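You operate a simulated robot arm through the tools that you are given. There is no shell and no other tool. Be economical: measure what you need, move in short steps, check, and stop when the job is done.

You run a simulated robot arm. Do the job below in one go: nothing can be reset, and whatever is moved stays where it is left.

TASK
Measure the yellow stack on the grey rule and rack it by length.
Fine: it goes in the slot marked with its length; draw the purple slider back.

It is judged by the outcome, as a careful person would: the job done as asked, and still so three seconds after it is handed in. It fails if anything else is knocked over, pushed out of place, dropped, spilled or broken.

THE ROBOT
A 7-joint arm with a two-finger parallel gripper, fixed in place. Base frame: the origin is at the foot of the arm, x ahead of it, y to its left, z up; the work surface is at about z = 84.5. Readings come in cm, degrees, newtons and seconds.
With the tool pointing down near the work surface it reaches from about 24 to 68 cm from the base axis. Its first joint turns from -66.0 to 66.0 degrees. Payload 2.4 kg.
Tool frame: the origin (TCP) lies between the finger pads and is the grasp point; the fingertips stand 3 cm ahead of it; z points along the fingers, y is the line along which they close. Largest opening 9.4 cm; finger width 2.8, thickness 1; the body of the gripper, 5 by 9.6 cm, starts 5.5 cm behind the TCP.
Orientation is told as [roll, pitch, yaw] about the base's x, y, z axes, in that order, counted from this pose: with the fingers straight down and closing along the base's y, the tool's x points along the base's -x, its y along +y and its z along -z.

THE INTERFACE
- The arm moves only by the tool play_rows. Its arguments are lists of equal length, an entry for each row: "translation": the shift along the tool's x, y, z in cm, a list of three; "dr": the turn, a rotation vector about the tool's x, y, z in degrees, a list of three; "fingers": the gripper command, from -1 (shut) to 1 (fully open), values between in proportion. In form: {"translation": [[dx, dy, dz], ...], "dr": [[ax, ay, az], ...], "fingers": [fingers, ...]}. A call has 1 to 8 rows; each row shifts and turns the commanded pose from where the row before left it, along the tool's axes as they then stand. Each row takes 0.2 s and may step no farther than 5 cm and 8.6 degrees from the row before; otherwise, or with a gripper value out of range, the whole call is refused. A pose out of reach is approached as far as the arm can. The call stops where the force on the tool passes 40 N (or 10 N more than at its start, if that is more) or the arm is blocked; 0.2 s more then pass. The fingers move at their own pace (about 15.3 cm/s each) and stop on an object; they squeeze with about 21 N. The grip force told is the motor's: it shows also when the fingers shut on nothing. Time passes only in rows, and 0.2 s behind the last, so rows that do not move let the fingers close. The reply holds the time, the measured pose of the TCP, the force on the tool along the base axes, the opening and the grip force, in the units named above and with some noise, with the torque about the TCP (base axes, N m) and any sound that the robot's microphone picked up, and new pictures: "views" is both (left out), scene, wrist or none.
- Cameras (640 x 400 px; columns grow to the right, rows downward): "scene" is fixed at [4.97, 51.5, 142.09]; the picture's right is [-0.35, -0.94, 0.00], its down [-0.73, 0.27, -0.62] and it looks along [0.58, -0.22, -0.78] (base axes); focal length 325 px, centre (320, 200). "wrist" rides on the gripper at [7.6, 1.4, -10.2] in the tool frame; the picture's right is [-0.18, 0.98, 0.00], its down [-0.75, -0.14, -0.64] and it looks along [-0.63, -0.12, 0.77] (tool axes); focal length 243 px, centre (320, 200). There is no depth. A picture from a camera that has moved, and an enlarged one, comes with that camera's place and axes in the base frame and with its lens.
- inspect(camera, box): a new picture of the part [left, top, right, bottom] of that camera's present view, enlarged. The clock stands still meanwhile.
- job_done(): hands the job in; it is judged then, once.

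Work in short steps. Places have to be worked out from the pictures, the camera data and where the tool is seen: move nearer, look again, correct. Check each grasp and each placing, and mend what went wrong. You have 120 turns and 200 pictures in all, those below and enlarged ones among them. Open the gripper and draw the arm clear of the work before you hand the job in, unless the task says otherwise; then end with one line.

The tools are called after "Request:" by a JSON object that holds its "api" and its "payload". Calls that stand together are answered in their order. play_rows: Moves the arm, as the interface text tells. Its arguments: {"type":"object","properties":{"translation":{"type":"array","items":{"type":"array","items":{"type":"number"}}},"dr":{"type":"array","items":{"type":"array","items":{"type":"number"}}},"fingers":{"type":"array","items":{"type":"number"}},"views":{"type":"string","enum":["both","scene","wrist","none"]}},"required":["translation","dr","fingers"]} The other tools are called the same way: inspect (camera, box) takes an enlarged picture of a part of a camera's view; job_done () hands the job in.

At the start:

```text
t: 0.0
ee_pos: [44.91, -1.09, 106.23]
orientation: [0.0, 0.0, -0.1]
ft_force: [-0.4, -0.4, 1.0]
wrist_torque: [0.01, 0.01, -0.01]
grip_width: 9.41
gripper_force: 0.1
```

scene: 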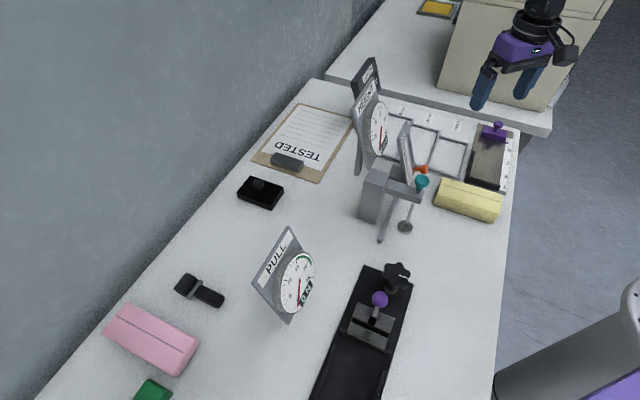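
wrist: 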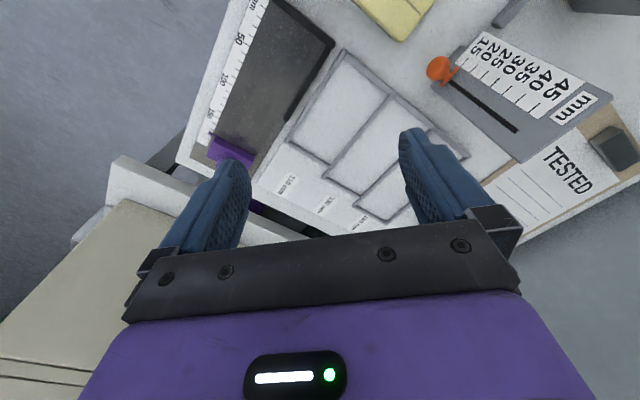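

I'll look closer at the rule, rack and yellow stack first.

Request:
{"api": "inspect", "payload": {"camera": "scene", "box": [340, 60, 540, 240]}}

Request:
{"api": "inspect", "payload": {"camera": "wrist", "box": [150, 0, 470, 240]}}

```text
2.22 times, centred on (440, 150) of scene
camera zoom: at [4.97, 51.5, 142.09], right [-0.35, -0.94, 0.0], down [-0.73, 0.27, -0.62], along [0.58, -0.22, -0.78], focal length 723 px, centre (53, 311)
```

zoom: 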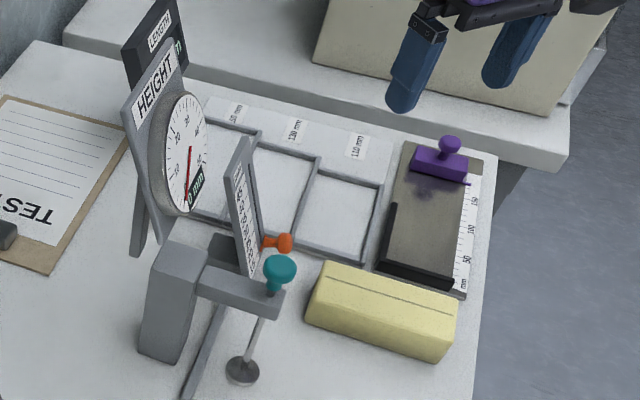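

```text
1.67 times, centred on (310, 120) of wrist
camera zoom: at [37.34, 0.46, 116.47], right [0.18, 0.98, 0.0], down [0.75, -0.14, 0.64], along [0.63, -0.12, -0.77], focal length 404 px, centre (337, 333)
```

zoom: 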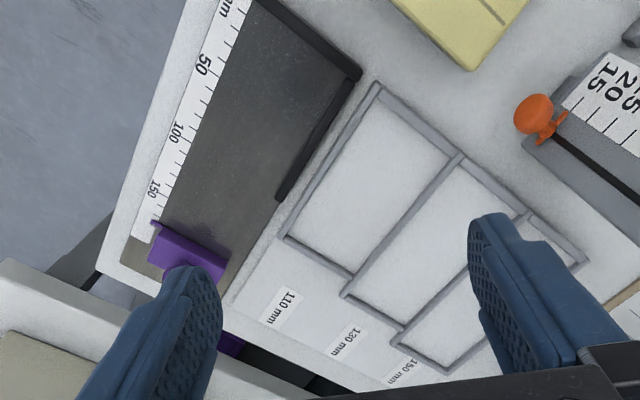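

The rule runs diagonally from about (35,-5) to (50,-21), the rack has 110/130/150 mm slots, and the yellow stack is near (35,6). I'll move back for a wrist view of the stack.

Request:
{"api": "play_rows", "payload": {"translation": [[4, 1.5, -1], [4, 1.5, -1], [3, 1.5, -1], [0, 0, 0]], "dr": [[0, 0, 0], [0, 0, 0], [0, 0, 0], [0, 0, 0]], "fingers": [1, 1, 1, 1]}}

```text
t: 1.0
ee_pos: [33.63, 3.28, 109.34]
orientation: [-0.1, 0.0, -0.1]
ft_force: [-0.3, -0.3, -0.1]
wrist_torque: [-0.01, -0.03, 0.0]
grip_width: 9.41
gripper_force: 0.0
camera wrist: at [26.21, 4.84, 119.53], right [0.18, 0.98, 0.0], down [0.75, -0.14, 0.64], along [0.63, -0.12, -0.77], focal length 243 px, centre (320, 200)
```

scene: 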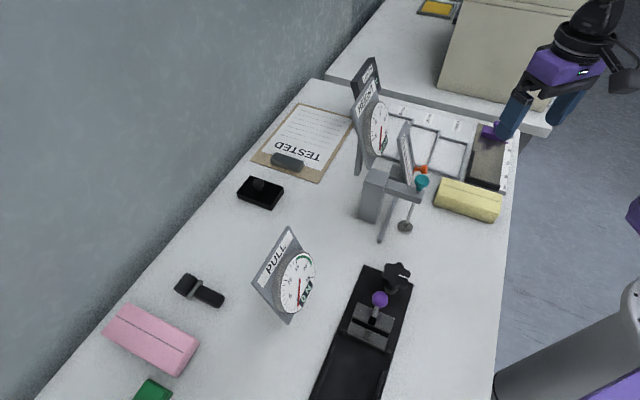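
wrist: 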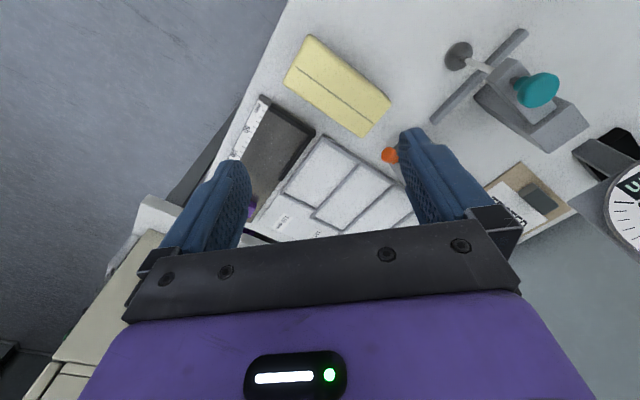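

The stack is in view; I'll enlarge it and the rule.

Request:
{"api": "inspect", "payload": {"camera": "wrist", "box": [220, 10, 420, 240]}}

Request:
{"api": "inspect", "payload": {"camera": "scene", "box": [420, 160, 520, 230]}}

Request:
{"api": "inspect", "payload": {"camera": "scene", "box": [345, 50, 465, 190]}}

```text
1.74 times, centred on (320, 125) of wrist
camera zoom: at [26.21, 4.84, 119.53], right [0.18, 0.98, 0.0], down [0.75, -0.14, 0.64], along [0.63, -0.12, -0.77], focal length 422 px, centre (320, 330)
```

zoom: 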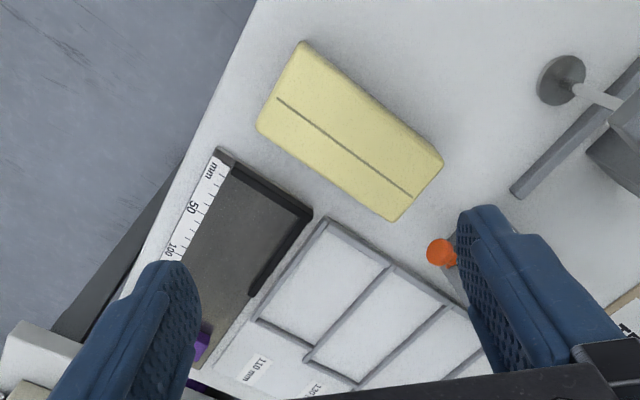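

```text
5.71 times, centred on (470, 195) of scene
camera zoom: at [4.97, 51.5, 142.09], right [-0.35, -0.94, 0.0], down [-0.73, 0.27, -0.62], along [0.58, -0.22, -0.78], focal length 1858 px, centre (-537, 229)
```

zoom: 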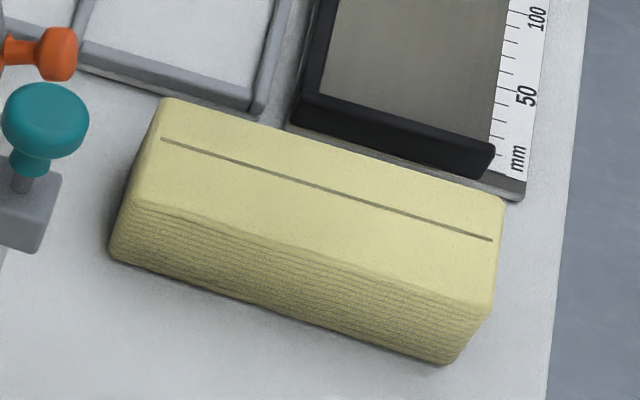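

```text
2.86 times, centred on (405, 120) of scene
camera zoom: at [4.97, 51.5, 142.09], right [-0.35, -0.94, 0.0], down [-0.73, 0.27, -0.62], along [0.58, -0.22, -0.78], focal length 929 px, centre (77, 429)
```

zoom: 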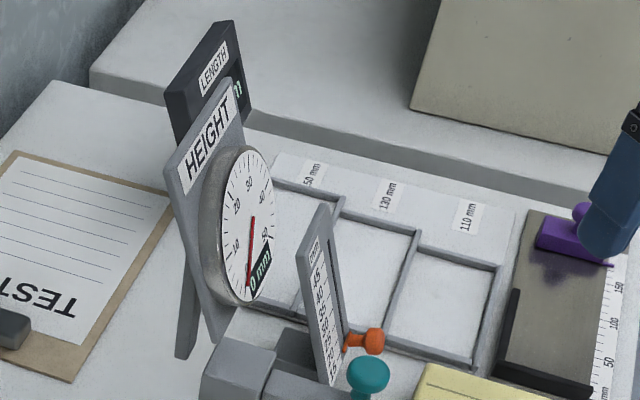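

The stack is about 12.5 × 6 × 3 cm at centre (35.7, 5.4), long axis along base (0.7, 0.7). I'll yaw +45° so the fingers close over its width, and go above it.

Request:
{"api": "play_rows", "payload": {"translation": [[0, 0, 0], [0, 0, 0], [0, 0, 0], [0, 0, 0], [0, 0, 0], [0, 0, 0], [-3, 0, 4], [0, 0, 4]], "dr": [[0, 0, -7.5], [0, 0, -7.5], [0, 0, -7.5], [0, 0, -7.5], [0, 0, -7.5], [0, 0, -7.5], [0, 0, 0], [0, 0, 0]], "fingers": [1, 1, 1, 1, 1, 1, 1, 1]}}

```text
t: 2.8
ee_pos: [36.03, 5.61, 101.23]
orientation: [0.1, -0.1, 45.1]
ft_force: [0.3, 0.0, 0.1]
wrist_torque: [-0.01, 0.05, 0.0]
grip_width: 9.4
gripper_force: 0.1
camera wrist: at [29.73, 1.39, 111.4], right [-0.57, 0.82, 0.0], down [0.63, 0.43, 0.64], along [0.53, 0.36, -0.77], focal length 243 px, centre (320, 200)
```

scene: 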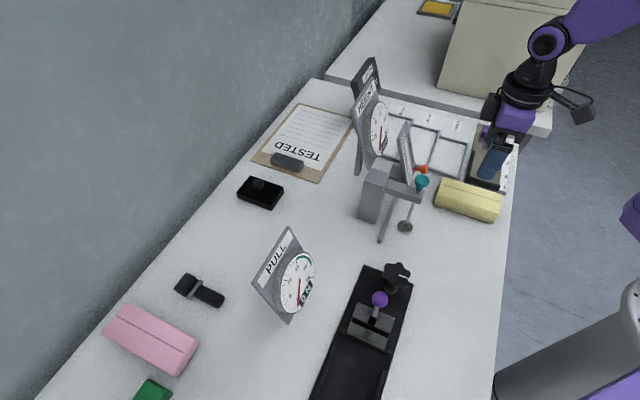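
wrist: 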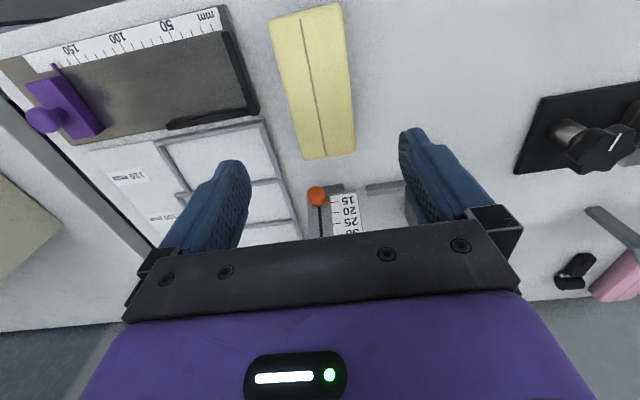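

The stack is 13 × 5.8 cm, centred at (35.8, 5.4) and aligned with the tool. I'll narrow the fingers a little and descend.

Request:
{"api": "play_rows", "payload": {"translation": [[0.3, 0, 0], [0, 0, 4], [0, 0, 4], [0, 0, 3], [0, 0, 1], [0, 0, 0]], "dr": [[0, 0, 0], [0, 0, 0], [0, 0, 0], [0, 0, 0], [0, 0, 0], [0, 0, 0]], "fingers": [0.7, 0.7, 0.7, 0.7, 0.7, 0.7]}}

Request:
{"api": "inspect", "payload": {"camera": "scene", "box": [400, 100, 540, 240]}}

```text
t: 4.2
ee_pos: [35.72, 5.52, 89.17]
orientation: [0.0, 0.0, 45.1]
ft_force: [-0.7, 0.3, -0.4]
wrist_torque: [-0.02, 0.05, -0.01]
grip_width: 7.99
gripper_force: 0.1
camera wrist: at [29.38, 1.2, 99.35], right [-0.57, 0.82, 0.0], down [0.63, 0.43, 0.64], along [0.53, 0.36, -0.77], focal length 243 px, centre (320, 200)
```

scene: 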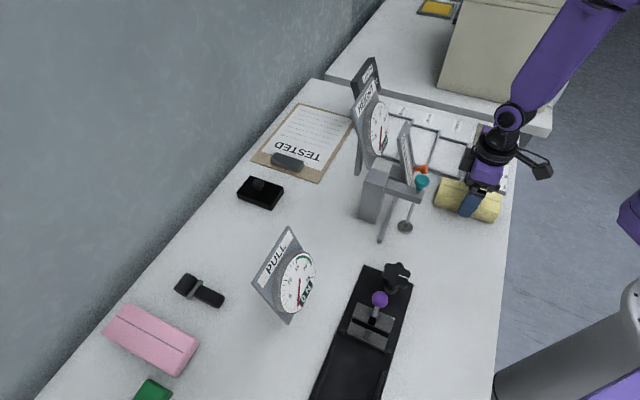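
wrist: 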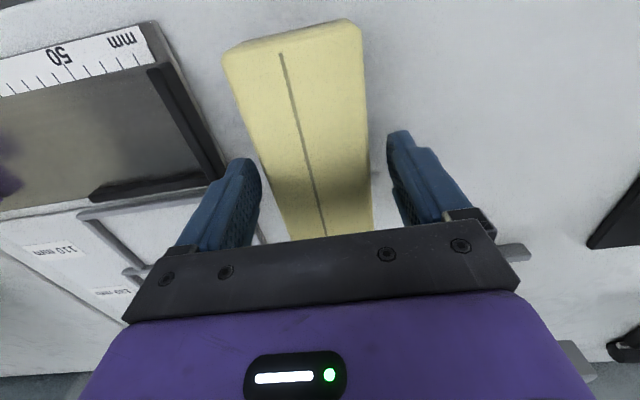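

```text
2.86 times, centred on (470, 170) of scene
camera zoom: at [4.97, 51.5, 142.09], right [-0.35, -0.94, 0.0], down [-0.73, 0.27, -0.62], along [0.58, -0.22, -0.78], focal length 929 px, centre (-109, 286)
```

zoom: 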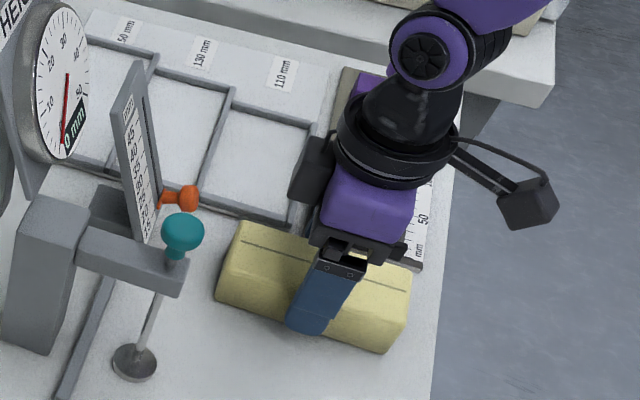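

The fingers straddle the stack with clearance. I'll lower by 0.8 cm and close.

Request:
{"api": "play_rows", "payload": {"translation": [[0, 0, 0.8], [0, 0, 0], [0, 0, 0], [0, 0, 0]], "dr": [[0, 0, 0], [0, 0, 0], [0, 0, 0], [0, 0, 0]], "fingers": [0.7, -1, -1, -1]}}

```text
t: 5.2
ee_pos: [35.76, 5.49, 88.55]
orientation: [-0.1, -0.2, 45.0]
ft_force: [0.2, -0.4, 16.7]
wrist_torque: [-0.04, 0.0, 0.0]
grip_width: 5.91
gripper_force: 21.1
camera wrist: at [29.4, 1.17, 98.66], right [-0.57, 0.82, 0.0], down [0.63, 0.43, 0.64], along [0.53, 0.36, -0.77], focal length 243 px, centre (320, 200)
```

scene: 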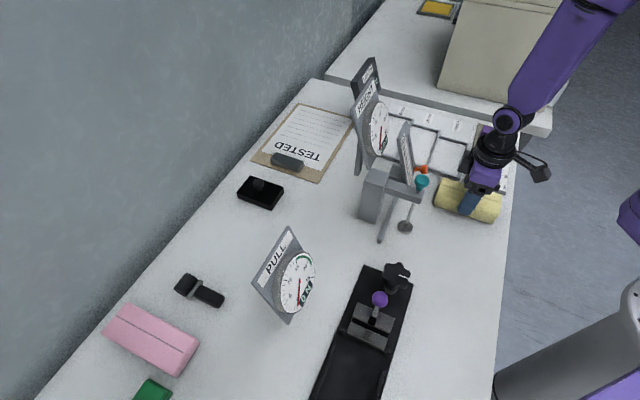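
wrist: 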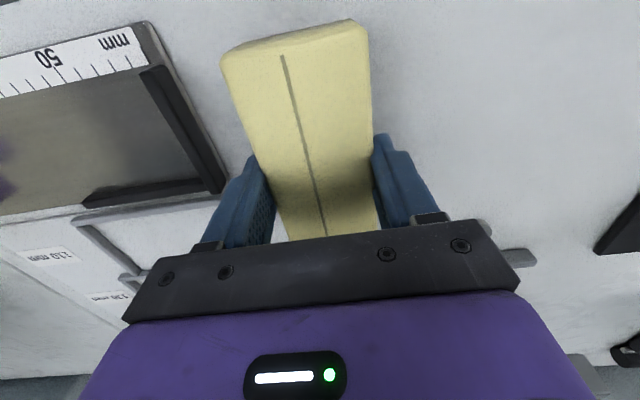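

Gripped at 5.9 cm. I'll lift and check that it holds.

Request:
{"api": "play_rows", "payload": {"translation": [[0, 0, -1.5], [0, 0, -3], [0, 0, -4], [0, 0, -2], [0, 0, 0]], "dr": [[0, 0, 0], [0, 0, 0], [0, 0, 0], [0, 0, 0], [0, 0, 0]], "fingers": [-1, -1, -1, -1, -1]}}

Request:
{"api": "inspect", "payload": {"camera": "scene", "box": [400, 100, 540, 240]}}

```text
t: 6.4
ee_pos: [35.81, 5.4, 98.96]
orientation: [0.0, 0.0, 45.1]
ft_force: [0.6, 0.4, -0.4]
wrist_torque: [0.01, 0.01, 0.0]
grip_width: 5.87
gripper_force: 20.4
camera wrist: at [29.45, 1.17, 109.24], right [-0.57, 0.82, 0.0], down [0.63, 0.43, 0.64], along [0.53, 0.36, -0.77], focal length 243 px, centre (320, 200)
```

scene: 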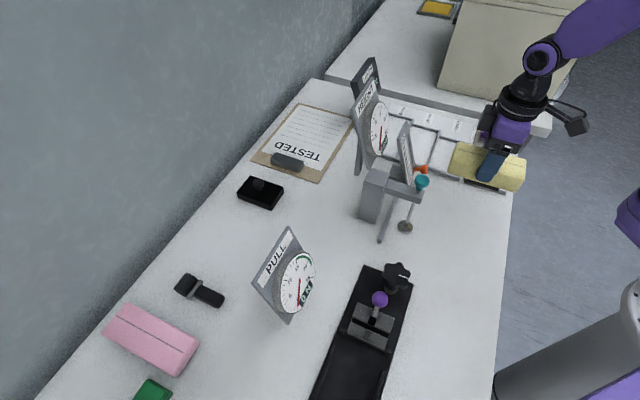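
wrist: 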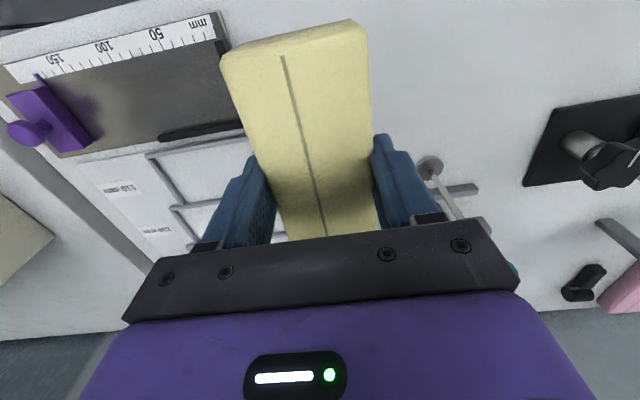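

```text
2.86 times, centred on (470, 170) of scene
camera zoom: at [4.97, 51.5, 142.09], right [-0.35, -0.94, 0.0], down [-0.73, 0.27, -0.62], along [0.58, -0.22, -0.78], focal length 929 px, centre (-109, 286)
```

zoom: 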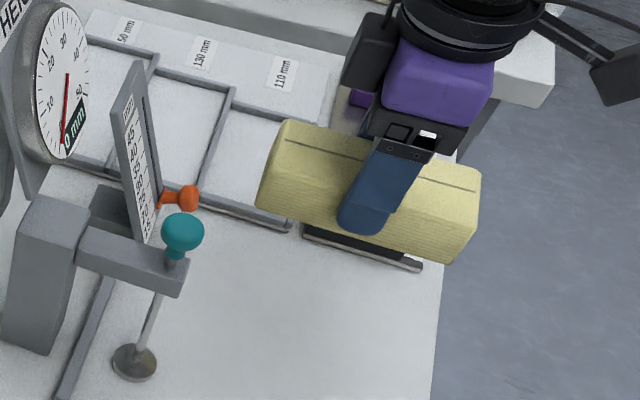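

It holds. I'll enlarge the rule to place its stop and fence precisely.

Request:
{"api": "inspect", "payload": {"camera": "wrist", "box": [0, 0, 260, 170]}}

```text
2.35 times, centred on (130, 85) of wrist
camera zoom: at [29.45, 1.17, 109.24], right [-0.57, 0.82, 0.0], down [0.63, 0.43, 0.64], along [0.53, 0.36, -0.77], focal length 571 px, centre (767, 471)
```

zoom: 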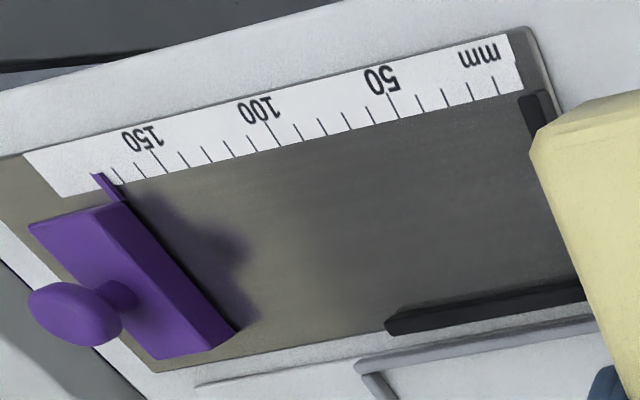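

Rule's zero is at about (36.4, -4.4), running exactly along (0.7,-0.7); the slider face is at ~165 mm. I'll rise, shift toward the rule, and turn the stack 90° to yaw -45.

Request:
{"api": "play_rows", "payload": {"translation": [[0, -3, -3], [0, 0, 0], [0, 0, 0], [0, 0, 0], [0, 0, 0], [0, 0, 0], [0, 0, 0], [0, 0, 0]], "dr": [[0, 0, 0], [0, 0, 7.5], [0, 0, 7.5], [0, 0, 7.5], [0, 0, 7.5], [0, 0, 7.5], [0, 0, 7.5], [0, 0, 7.5]], "fingers": [-1, -1, -1, -1, -1, -1, -1, -1], "views": "none"}}

Request:
{"api": "play_rows", "payload": {"translation": [[0, 0, 0], [0, 0, 0], [0, 0, 0], [0, 0, 0], [0, 0, 0], [0, 0, 0]], "dr": [[0, 0, 7.5], [0, 0, 7.5], [0, 0, 7.5], [0, 0, 7.5], [0, 0, 7.5], [0, 0, 0]], "fingers": [-1, -1, -1, -1, -1, -1]}}

```text
t: 8.2
ee_pos: [37.93, 3.11, 101.91]
orientation: [0.0, 0.0, -7.7]
ft_force: [-1.6, 0.1, 0.8]
wrist_torque: [0.05, 0.02, -0.01]
grip_width: 5.89
gripper_force: 21.1
```

```text
t: 9.6
ee_pos: [37.92, 3.16, 101.89]
orientation: [0.0, 0.1, -45.1]
ft_force: [-0.9, -0.5, -0.7]
wrist_torque: [0.01, 0.0, 0.02]
grip_width: 5.87
gripper_force: 21.4
camera wrist: at [33.63, 9.71, 112.18], right [0.83, 0.56, 0.0], down [0.43, -0.63, 0.64], along [0.36, -0.53, -0.77], focal length 243 px, centre (320, 200)
```

scene: 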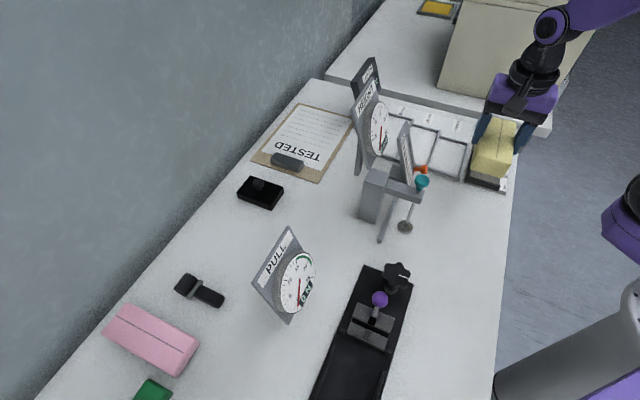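
wrist: 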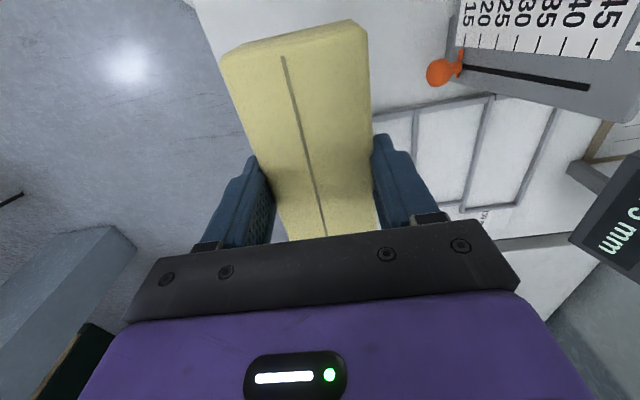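

Now aligned with the rule. I'll move over the tray (TCP target about (43.6,-8.0)), staying at height, then look.

Request:
{"api": "play_rows", "payload": {"translation": [[-4, -1.3, 0], [-4, -1.3, 2], [-3.9, -1.25, 3], [0, 0, 2], [0, 0, 0]], "dr": [[0, 0, 0], [0, 0, 0], [0, 0, 0], [0, 0, 0], [0, 0, 0]], "fingers": [-1, -1, -1, -1, -1]}}

Request:
{"api": "inspect", "payload": {"camera": "scene", "box": [420, 90, 560, 220]}}

```text
refused: row 3 steps farther than a row can; nothing moved
```

```text
3.08 times, centred on (490, 155) of scene
camera zoom: at [4.97, 51.5, 142.09], right [-0.35, -0.94, 0.0], down [-0.73, 0.27, -0.62], along [0.58, -0.22, -0.78], focal length 1001 px, centre (-203, 338)
```

zoom: 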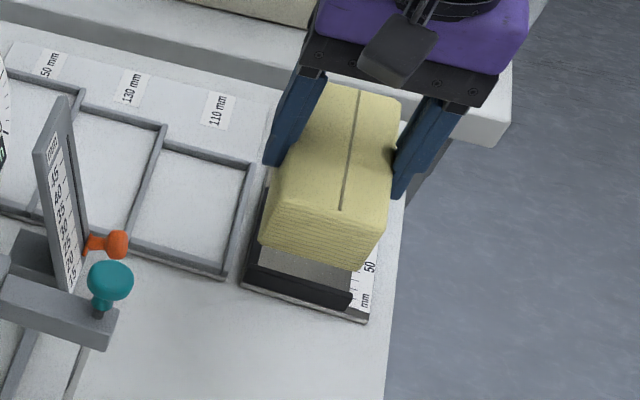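

That row was too long; same move in smaller steps.

Request:
{"api": "play_rows", "payload": {"translation": [[-4, -1.3, 0], [-4, -1.3, 1], [-3.9, -1.25, 1], [0, 0, 3], [0, 0, 2], [0, 0, 0]], "dr": [[0, 0, 0], [0, 0, 0], [0, 0, 0], [0, 0, 0], [0, 0, 0], [0, 0, 0]], "fingers": [-1, -1, -1, -1, -1, -1]}}

Request:
{"api": "inspect", "payload": {"camera": "scene", "box": [420, 90, 560, 220]}}

```text
t: 11.0
ee_pos: [43.59, -7.98, 94.99]
orientation: [0.1, 0.0, -45.1]
ft_force: [-0.2, 0.3, -0.2]
wrist_torque: [0.01, -0.04, -0.01]
grip_width: 5.89
gripper_force: 21.4
camera wrist: at [39.31, -1.54, 105.15], right [0.82, 0.57, 0.0], down [0.43, -0.63, 0.64], along [0.36, -0.53, -0.77], focal length 243 px, centre (320, 200)
```

scene: 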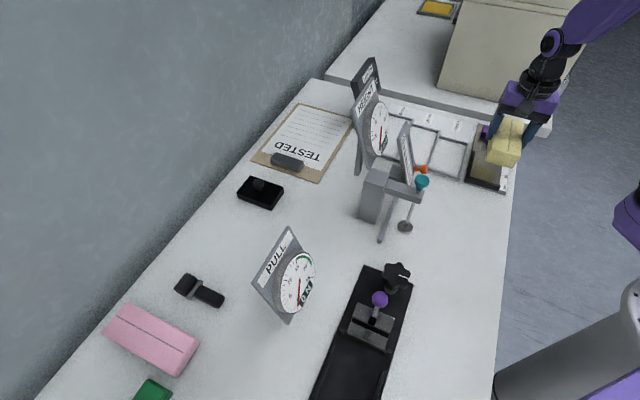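
wrist: 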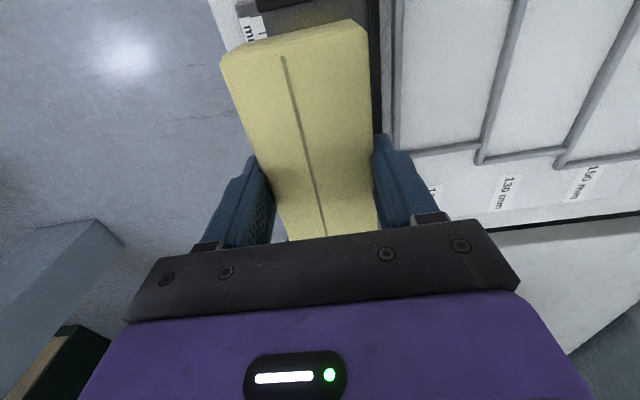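

```text
3.08 times, centred on (490, 155) of scene
camera zoom: at [4.97, 51.5, 142.09], right [-0.35, -0.94, 0.0], down [-0.73, 0.27, -0.62], along [0.58, -0.22, -0.78], focal length 1001 px, centre (-203, 338)
```

zoom: 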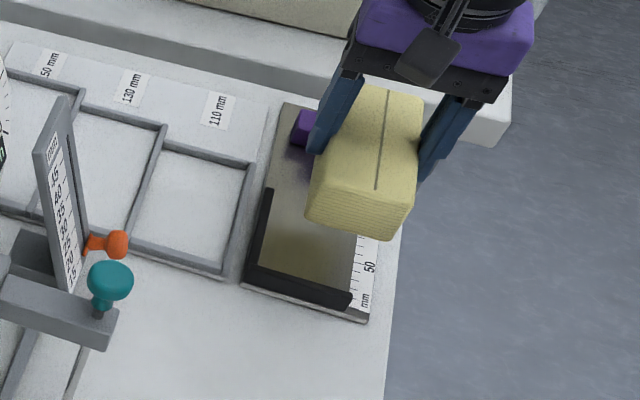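

Everything lines up. I'll lower to just above the tray and look again.

Request:
{"api": "play_rows", "payload": {"translation": [[0, 0, 2], [0, 0, 2], [0, 0, 0]], "dr": [[0, 0, 0], [0, 0, 0], [0, 0, 0]], "fingers": [-1, -1, -1], "views": "wrist"}}

Request:
{"api": "inspect", "payload": {"camera": "scene", "box": [440, 100, 540, 200]}}

```text
t: 11.8
ee_pos: [43.61, -7.92, 90.9]
orientation: [0.1, 0.0, -45.1]
ft_force: [0.9, 0.1, 0.7]
wrist_torque: [0.01, -0.02, 0.0]
grip_width: 5.89
gripper_force: 20.9
camera wrist: at [39.38, -1.44, 101.15], right [0.82, 0.57, 0.0], down [0.43, -0.63, 0.64], along [0.36, -0.53, -0.77], focal length 243 px, centre (320, 200)
```

wrist: 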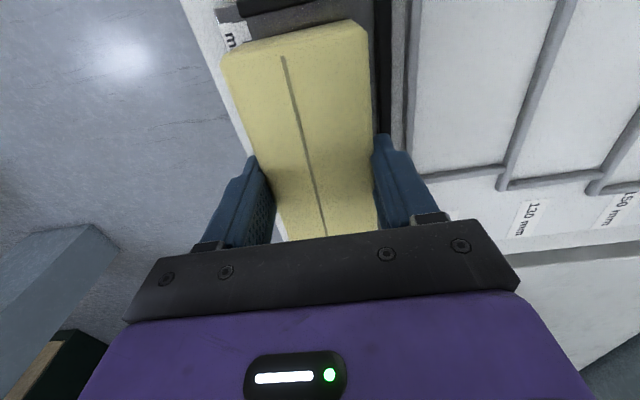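

```text
4.00 times, centred on (490, 150) of scene
camera zoom: at [4.97, 51.5, 142.09], right [-0.35, -0.94, 0.0], down [-0.73, 0.27, -0.62], along [0.58, -0.22, -0.78], focal length 1301 px, centre (-360, 400)
```

zoom: 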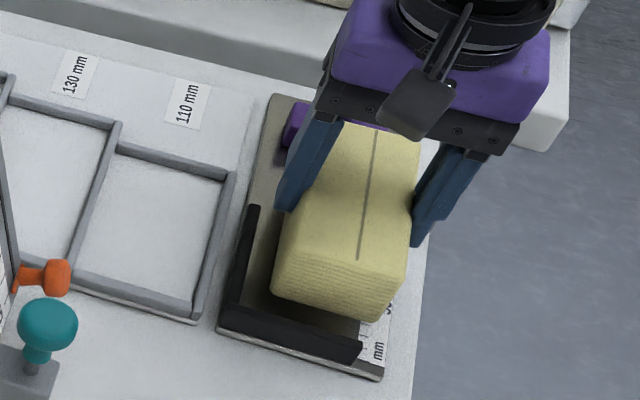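

Clear of the stop, fence and slider. Lowering slowly to contact.

Request:
{"api": "play_rows", "payload": {"translation": [[0, 0, 0.8], [0, 0, 0.5], [0, 0, 0.3], [0, 0, 0]], "dr": [[0, 0, 0], [0, 0, 0], [0, 0, 0], [0, 0, 0]], "fingers": [-1, -1, -1, -1], "views": "wrist"}}

Request:
{"api": "inspect", "payload": {"camera": "scene", "box": [440, 100, 540, 200]}}

```text
t: 12.8
ee_pos: [43.62, -7.98, 89.34]
orientation: [0.0, 0.0, -45.1]
ft_force: [-0.2, 0.1, -0.7]
wrist_torque: [-0.02, -0.02, -0.03]
grip_width: 5.91
gripper_force: 21.1
camera wrist: at [39.37, -1.41, 99.54], right [0.82, 0.57, 0.0], down [0.43, -0.63, 0.64], along [0.36, -0.53, -0.77], focal length 243 px, centre (320, 200)
```

wrist: 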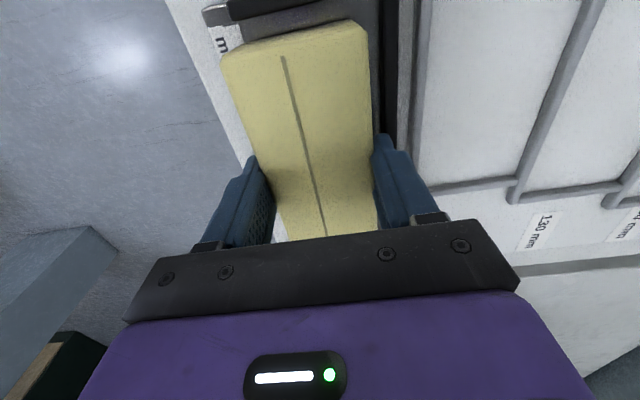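

```text
4.00 times, centred on (490, 150) of scene
camera zoom: at [4.97, 51.5, 142.09], right [-0.35, -0.94, 0.0], down [-0.73, 0.27, -0.62], along [0.58, -0.22, -0.78], focal length 1301 px, centre (-360, 400)
```

zoom: 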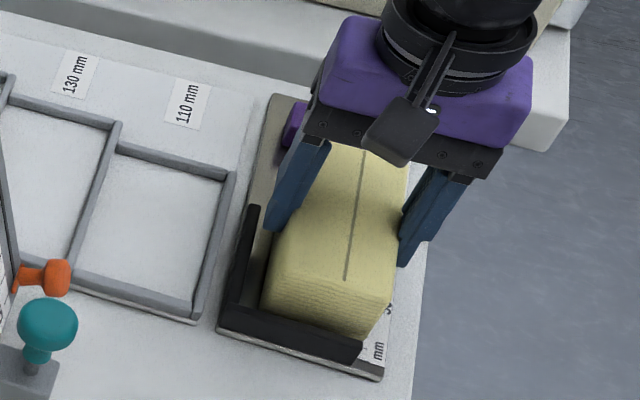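

No contact yet. Continuing down in fine steps.

Request:
{"api": "play_rows", "payload": {"translation": [[0, 0, 0.2], [0, 0, 0.2], [0, 0, 0]], "dr": [[0, 0, 0], [0, 0, 0], [0, 0, 0]], "fingers": [-1, -1, -1], "views": "none"}}

```text
t: 13.7
ee_pos: [43.7, -7.91, 89.05]
orientation: [0.1, 0.0, -45.0]
ft_force: [-4.1, 0.9, 13.1]
wrist_torque: [-0.1, 0.0, -0.06]
grip_width: 5.87
gripper_force: 21.4
stopped in row 3: the force on the tool passed its limit at 41 N (the readings are from after the stop); the commanded pose is now the measured one
```

Contact at z 89.05. Release just slightly (opening 6.4) to avoid pressing on the fence, then rise.

Request:
{"api": "play_rows", "payload": {"translation": [[0, 0, -0.1], [0, 0, 0], [0, 0, -1], [0, 0, 0]], "dr": [[0, 0, 0], [0, 0, 0], [0, 0, 0], [0, 0, 0]], "fingers": [0.35, 0.35, 0.35, 0.35], "views": "wrist"}}

Request:
{"api": "inspect", "payload": {"camera": "scene", "box": [440, 100, 540, 200]}}

```text
t: 14.7
ee_pos: [43.67, -7.85, 90.13]
orientation: [-0.1, -0.1, -45.0]
ft_force: [0.2, 0.4, 0.1]
wrist_torque: [0.02, -0.01, 0.01]
grip_width: 6.35
gripper_force: 0.0
camera wrist: at [39.36, -1.42, 100.32], right [0.82, 0.57, 0.0], down [0.43, -0.63, 0.64], along [0.36, -0.53, -0.77], focal length 243 px, centre (320, 200)
```

wrist: 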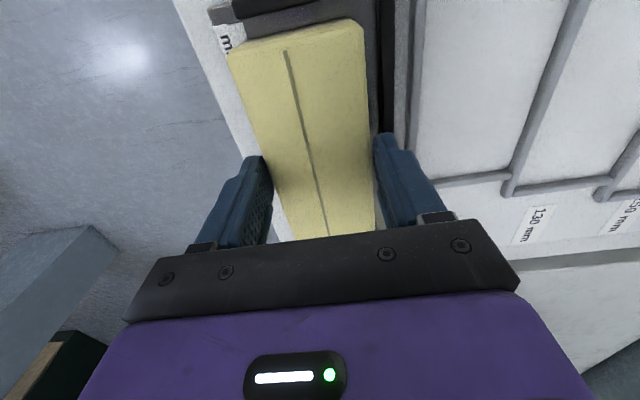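

```text
4.00 times, centred on (490, 150) of scene
camera zoom: at [4.97, 51.5, 142.09], right [-0.35, -0.94, 0.0], down [-0.73, 0.27, -0.62], along [0.58, -0.22, -0.78], focal length 1301 px, centre (-360, 400)
```

zoom: 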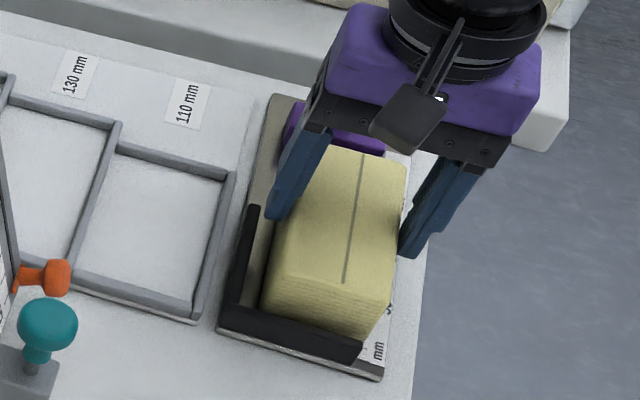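

Stack is standing in the tray with a gap to the fence. With fingertips above the fence I'll nudge it sideways towards the fence so it sits square.

Request:
{"api": "play_rows", "payload": {"translation": [[0, 0.3, 0.2], [0, 0.3, 0], [0, 0.3, 0], [0, 0, 0]], "dr": [[0, 0, 0], [0, 0, 0], [0, 0, 0], [0, 0, 0]], "fingers": [0.35, 0.35, 0.35, 0.35], "views": "wrist"}}

Request:
{"api": "inspect", "payload": {"camera": "scene", "box": [440, 100, 540, 200]}}

```text
t: 15.7
ee_pos: [44.37, -7.12, 89.86]
orientation: [0.0, -0.1, -45.0]
ft_force: [0.1, -0.1, 1.0]
wrist_torque: [0.0, 0.01, -0.01]
grip_width: 6.35
gripper_force: 0.1
camera wrist: at [40.04, -0.7, 100.12], right [0.82, 0.57, 0.0], down [0.43, -0.63, 0.64], along [0.36, -0.53, -0.77], focal length 243 px, centre (320, 200)
```

wrist: 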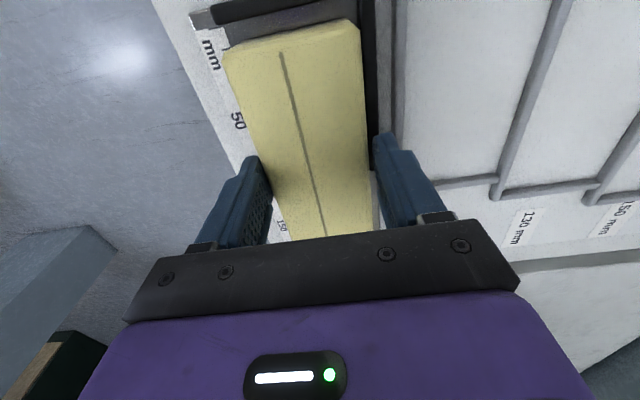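

```text
4.00 times, centred on (490, 150) of scene
camera zoom: at [4.97, 51.5, 142.09], right [-0.35, -0.94, 0.0], down [-0.73, 0.27, -0.62], along [0.58, -0.22, -0.78], focal length 1301 px, centre (-360, 400)
```

zoom: 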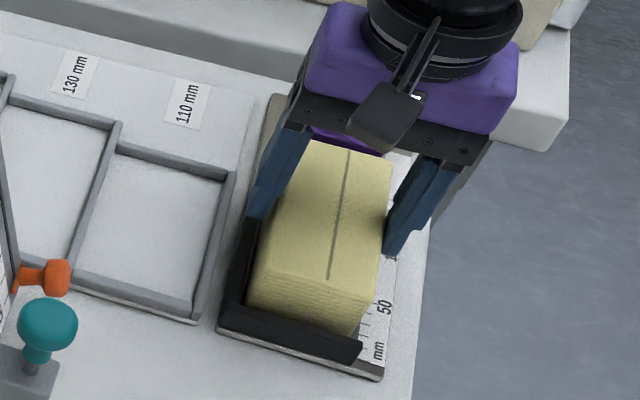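

Works well; a bit more toward the fence.

Request:
{"api": "play_rows", "payload": {"translation": [[0, 0.2, 0], [0, 0.15, 0], [0, 0, 0]], "dr": [[0, 0, 0], [0, 0, 0], [0, 0, 0]], "fingers": [0.35, 0.35, 0.35], "views": "wrist"}}

Request:
{"api": "inspect", "payload": {"camera": "scene", "box": [440, 100, 540, 200]}}

```text
t: 16.5
ee_pos: [44.54, -6.93, 89.89]
orientation: [0.0, 0.1, -45.0]
ft_force: [-1.7, -1.1, 0.7]
wrist_torque: [-0.03, 0.01, 0.02]
grip_width: 6.4
gripper_force: 1.2
camera wrist: at [40.32, -0.45, 100.13], right [0.83, 0.56, 0.0], down [0.43, -0.63, 0.64], along [0.36, -0.53, -0.77], focal length 243 px, centre (320, 200)
```

wrist: 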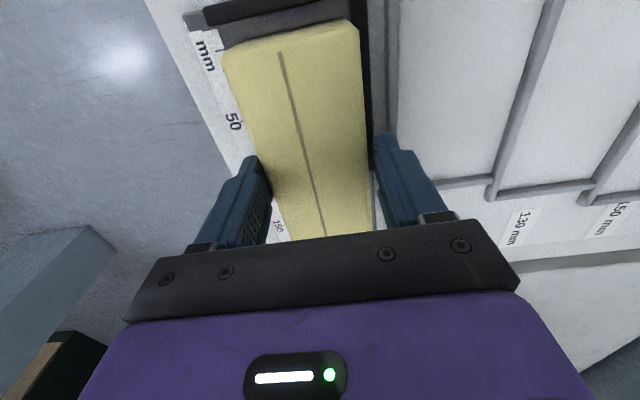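

```text
4.00 times, centred on (490, 150) of scene
camera zoom: at [4.97, 51.5, 142.09], right [-0.35, -0.94, 0.0], down [-0.73, 0.27, -0.62], along [0.58, -0.22, -0.78], focal length 1301 px, centre (-360, 400)
```

zoom: 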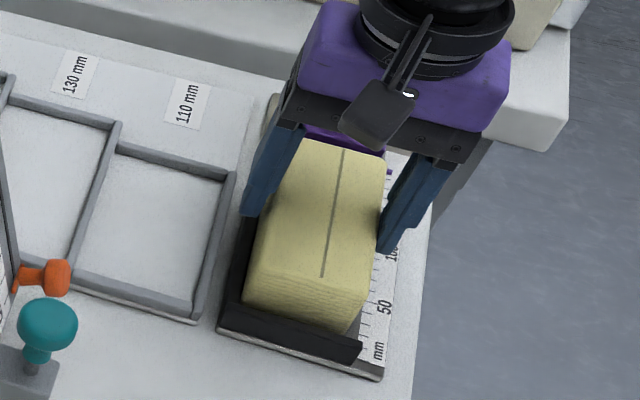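

The stack is now resting by the fence. Open and lift to look at the purple slider.

Request:
{"api": "play_rows", "payload": {"translation": [[0, -0.2, 0], [0, 0, -3], [0, 0, -4], [3, 0, -3], [3, 0, 0], [0, 0, 0]], "dr": [[0, 0, 0], [0, 0, 0], [0, 0, 0], [0, 0, 0], [0, 0, 0], [0, 0, 0]], "fingers": [0.4, 0.4, 1, 1, 1, 1]}}

Request:
{"api": "inspect", "payload": {"camera": "scene", "box": [340, 50, 540, 200]}}

```text
t: 17.9
ee_pos: [39.98, -2.59, 99.79]
orientation: [0.0, 0.0, -45.1]
ft_force: [0.6, -0.5, 0.0]
wrist_torque: [-0.01, -0.01, -0.02]
grip_width: 9.42
gripper_force: 0.1
camera wrist: at [35.77, 3.89, 110.05], right [0.82, 0.57, 0.0], down [0.43, -0.63, 0.64], along [0.36, -0.53, -0.77], focal length 243 px, centre (320, 200)
```

scene: 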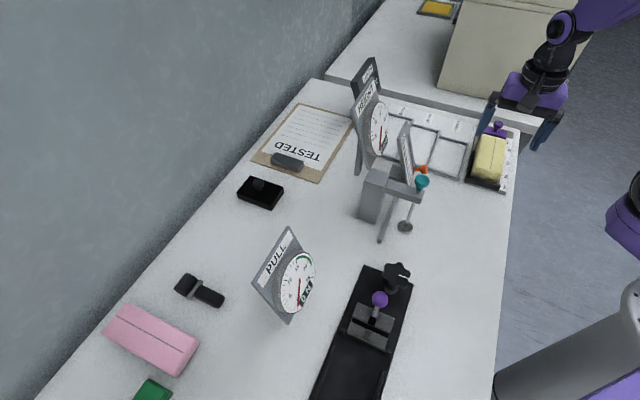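
wrist: 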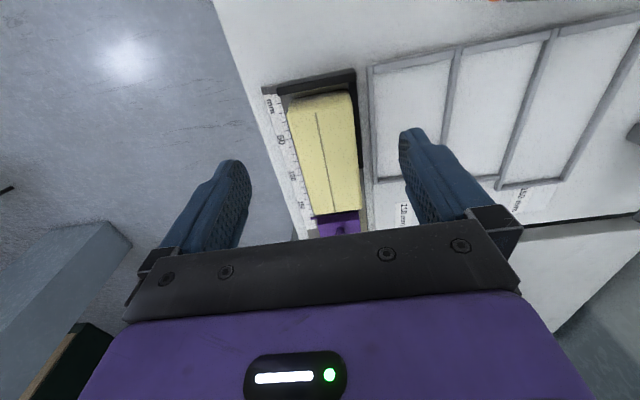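

```text
2.67 times, centred on (440, 125) of scene
camera zoom: at [4.97, 51.5, 142.09], right [-0.35, -0.94, 0.0], down [-0.73, 0.27, -0.62], along [0.58, -0.22, -0.78], focal length 867 px, centre (0, 400)
```

zoom: 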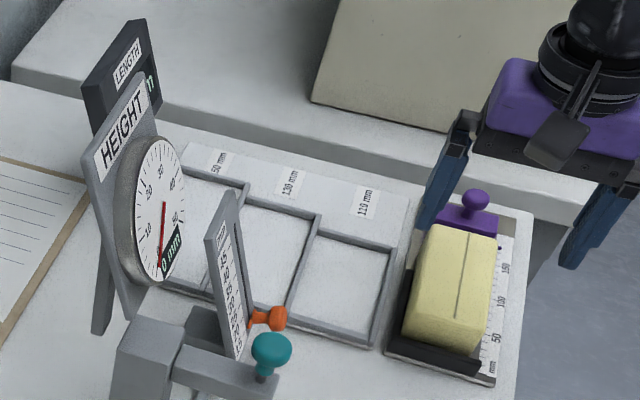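

Triangulating the slider knob gives about (50.5,-13.9,90). I'll move above it for a closer look.

Request:
{"api": "play_rows", "payload": {"translation": [[-4, -0.5, 0], [-4, 0, 0], [-4, 0, 0], [-3, 0, 1], [0, 0, 0]], "dr": [[0, 0, 0], [0, 0, 0], [0, 0, 0], [0, 0, 0], [0, 0, 0]], "fingers": [0.2, 0.2, 0.2, 0.2, 0.2]}}

Request:
{"api": "inspect", "payload": {"camera": "wrist", "box": [200, 0, 440, 240]}}

Request:
{"api": "inspect", "payload": {"camera": "scene", "box": [440, 90, 540, 190]}}

```text
t: 19.1
ee_pos: [50.38, -13.65, 98.71]
orientation: [0.0, -0.1, -44.9]
ft_force: [0.8, 0.8, 0.7]
wrist_torque: [-0.01, 0.03, 0.0]
grip_width: 5.6
gripper_force: 0.0
camera wrist: at [46.18, -7.21, 108.95], right [0.82, 0.57, 0.0], down [0.43, -0.63, 0.64], along [0.36, -0.53, -0.77], focal length 243 px, centre (320, 200)
```

scene: 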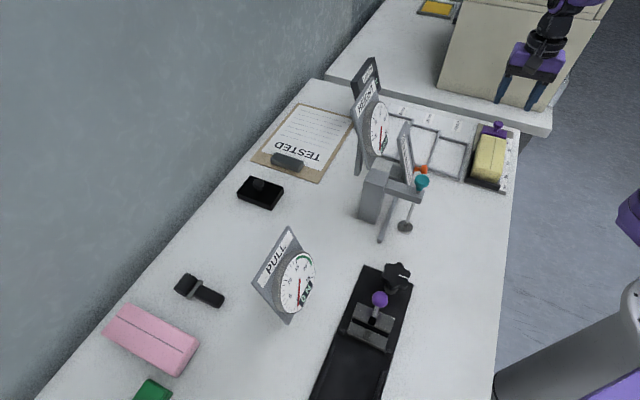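
wrist: 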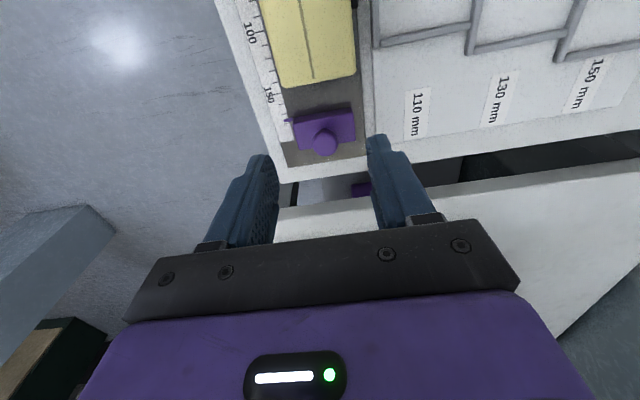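

```text
1.67 times, centred on (320, 120) of wrist
camera zoom: at [46.18, -7.21, 108.95], right [0.82, 0.57, 0.0], down [0.43, -0.63, 0.64], along [0.36, -0.53, -0.77], focal length 404 px, centre (320, 333)
```

zoom: 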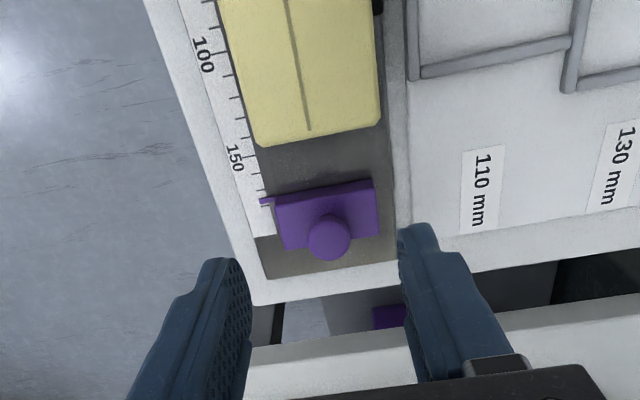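

```text
4.00 times, centred on (490, 140) of scene
camera zoom: at [4.97, 51.5, 142.09], right [-0.35, -0.94, 0.0], down [-0.73, 0.27, -0.62], along [0.58, -0.22, -0.78], focal length 1301 px, centre (-360, 440)
```

zoom: 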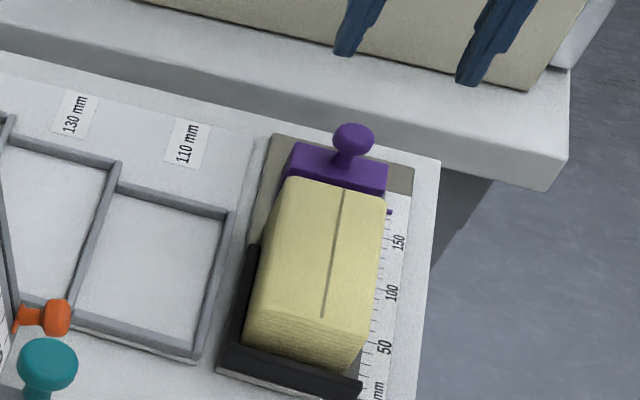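

Refined knob position: about (52.2,-15.4,88.5), n≈47.8. I'll grip it slightly behind its centre so the fingers can't reach the stack before the slider does; first position above.

Request:
{"api": "play_rows", "payload": {"translation": [[-3.1, 0, 0], [0, 0, 4], [0, 0, 0]], "dr": [[0, 0, 0], [0, 0, 0], [0, 0, 0]], "fingers": [0.1, 0.1, 0.1], "views": "none"}}

Request:
{"api": "inspect", "payload": {"camera": "wrist", "box": [200, 20, 440, 240]}}

Request:
{"api": "inspect", "payload": {"camera": "scene", "box": [440, 70, 560, 180]}}

```text
t: 19.9
ee_pos: [52.45, -16.1, 95.14]
orientation: [0.0, -0.1, -45.0]
ft_force: [0.2, 0.2, 0.2]
wrist_torque: [-0.01, 0.02, 0.01]
grip_width: 5.16
gripper_force: 0.1
```

```text
1.82 times, centred on (320, 130) of wrist
camera zoom: at [48.21, -9.6, 105.3], right [0.82, 0.57, 0.0], down [0.43, -0.63, 0.64], along [0.36, -0.53, -0.77], focal length 441 px, centre (320, 327)
```

zoom: 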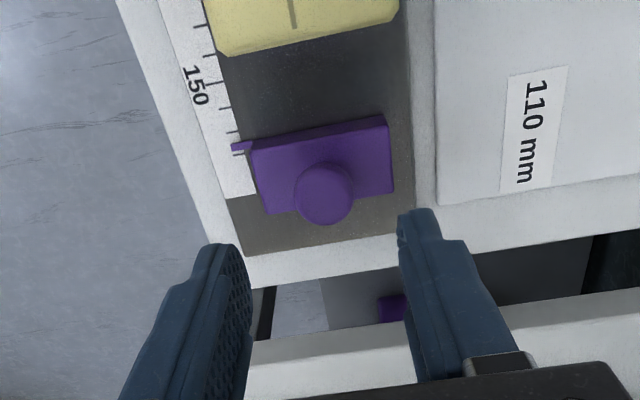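

```text
3.64 times, centred on (500, 125) of scene
camera zoom: at [4.97, 51.5, 142.09], right [-0.35, -0.94, 0.0], down [-0.73, 0.27, -0.62], along [0.58, -0.22, -0.78], focal length 1183 px, centre (-334, 473)
```

zoom: 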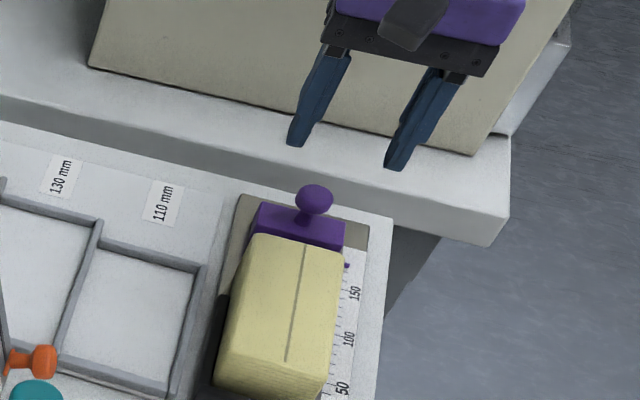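

Knob confirmed at n≈47.9, s≈26.1. Shift 0.35 sideways and descend with tips to about mid-knob.

Request:
{"api": "play_rows", "payload": {"translation": [[0, 0.35, 2], [0, 0, 1.5], [0, 0, 0.8], [0, 0, 0]], "dr": [[0, 0, 0], [0, 0, 0], [0, 0, 0], [0, 0, 0]], "fingers": [0.1, 0.1, 0.1, 0.1], "views": "none"}}

Request:
{"api": "inspect", "payload": {"camera": "wrist", "box": [200, 20, 440, 240]}}

Request:
{"api": "inspect", "payload": {"camera": "scene", "box": [450, 80, 550, 170]}}

```text
t: 20.9
ee_pos: [52.74, -15.58, 90.59]
orientation: [0.0, -0.2, -45.0]
ft_force: [0.4, 0.3, -0.7]
wrist_torque: [0.02, 0.03, 0.06]
grip_width: 5.19
gripper_force: 0.0
```

```text
1.82 times, centred on (320, 130) of wrist
camera zoom: at [48.45, -9.27, 100.86], right [0.82, 0.57, 0.0], down [0.43, -0.63, 0.64], along [0.36, -0.53, -0.77], focal length 441 px, centre (320, 327)
```

zoom: 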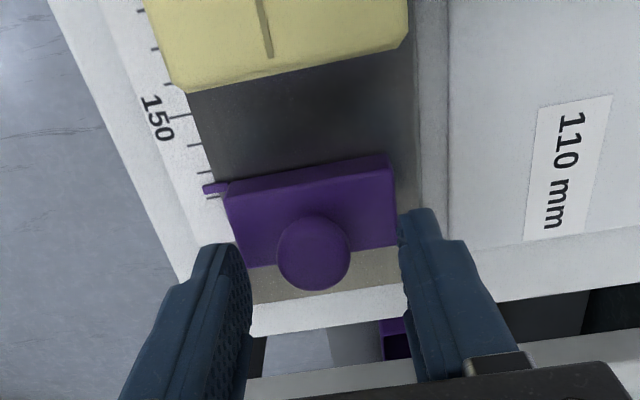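

```text
4.44 times, centred on (500, 125) of scene
camera zoom: at [4.97, 51.5, 142.09], right [-0.35, -0.94, 0.0], down [-0.73, 0.27, -0.62], along [0.58, -0.22, -0.78], focal length 1445 px, centre (-480, 533)
```

zoom: 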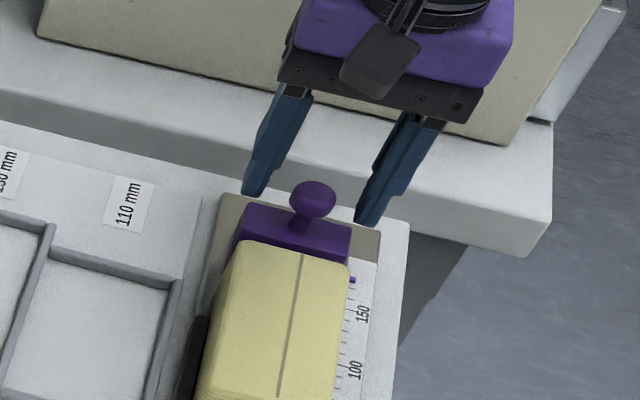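

Fingers flank the knob. Closing.

Request:
{"api": "play_rows", "payload": {"translation": [[0, -0.15, 0], [0, 0, 0], [0, 0, 0]], "dr": [[0, 0, 0], [0, 0, 0], [0, 0, 0]], "fingers": [-0.3, -1, -1], "views": "none"}}

Request:
{"api": "inspect", "payload": {"camera": "wrist", "box": [200, 20, 440, 240]}}

```text
t: 21.7
ee_pos: [52.71, -16.02, 90.6]
orientation: [0.0, -0.1, -45.0]
ft_force: [0.4, -0.1, 2.9]
wrist_torque: [0.02, 0.01, 0.03]
grip_width: 2.19
gripper_force: 44.8
```

```text
1.82 times, centred on (320, 130) of wrist
camera zoom: at [48.38, -9.41, 100.83], right [0.82, 0.57, 0.0], down [0.43, -0.63, 0.64], along [0.36, -0.53, -0.77], focal length 441 px, centre (320, 327)
```

zoom: 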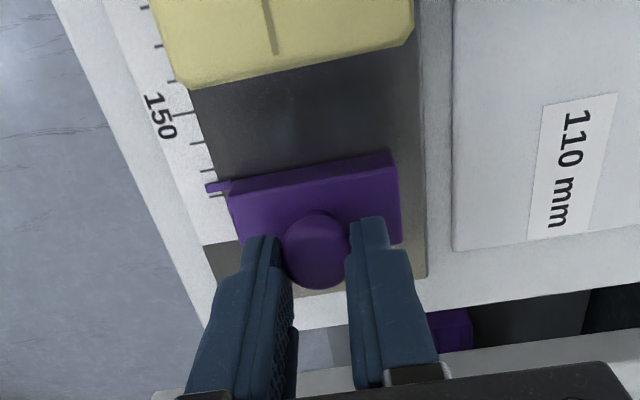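

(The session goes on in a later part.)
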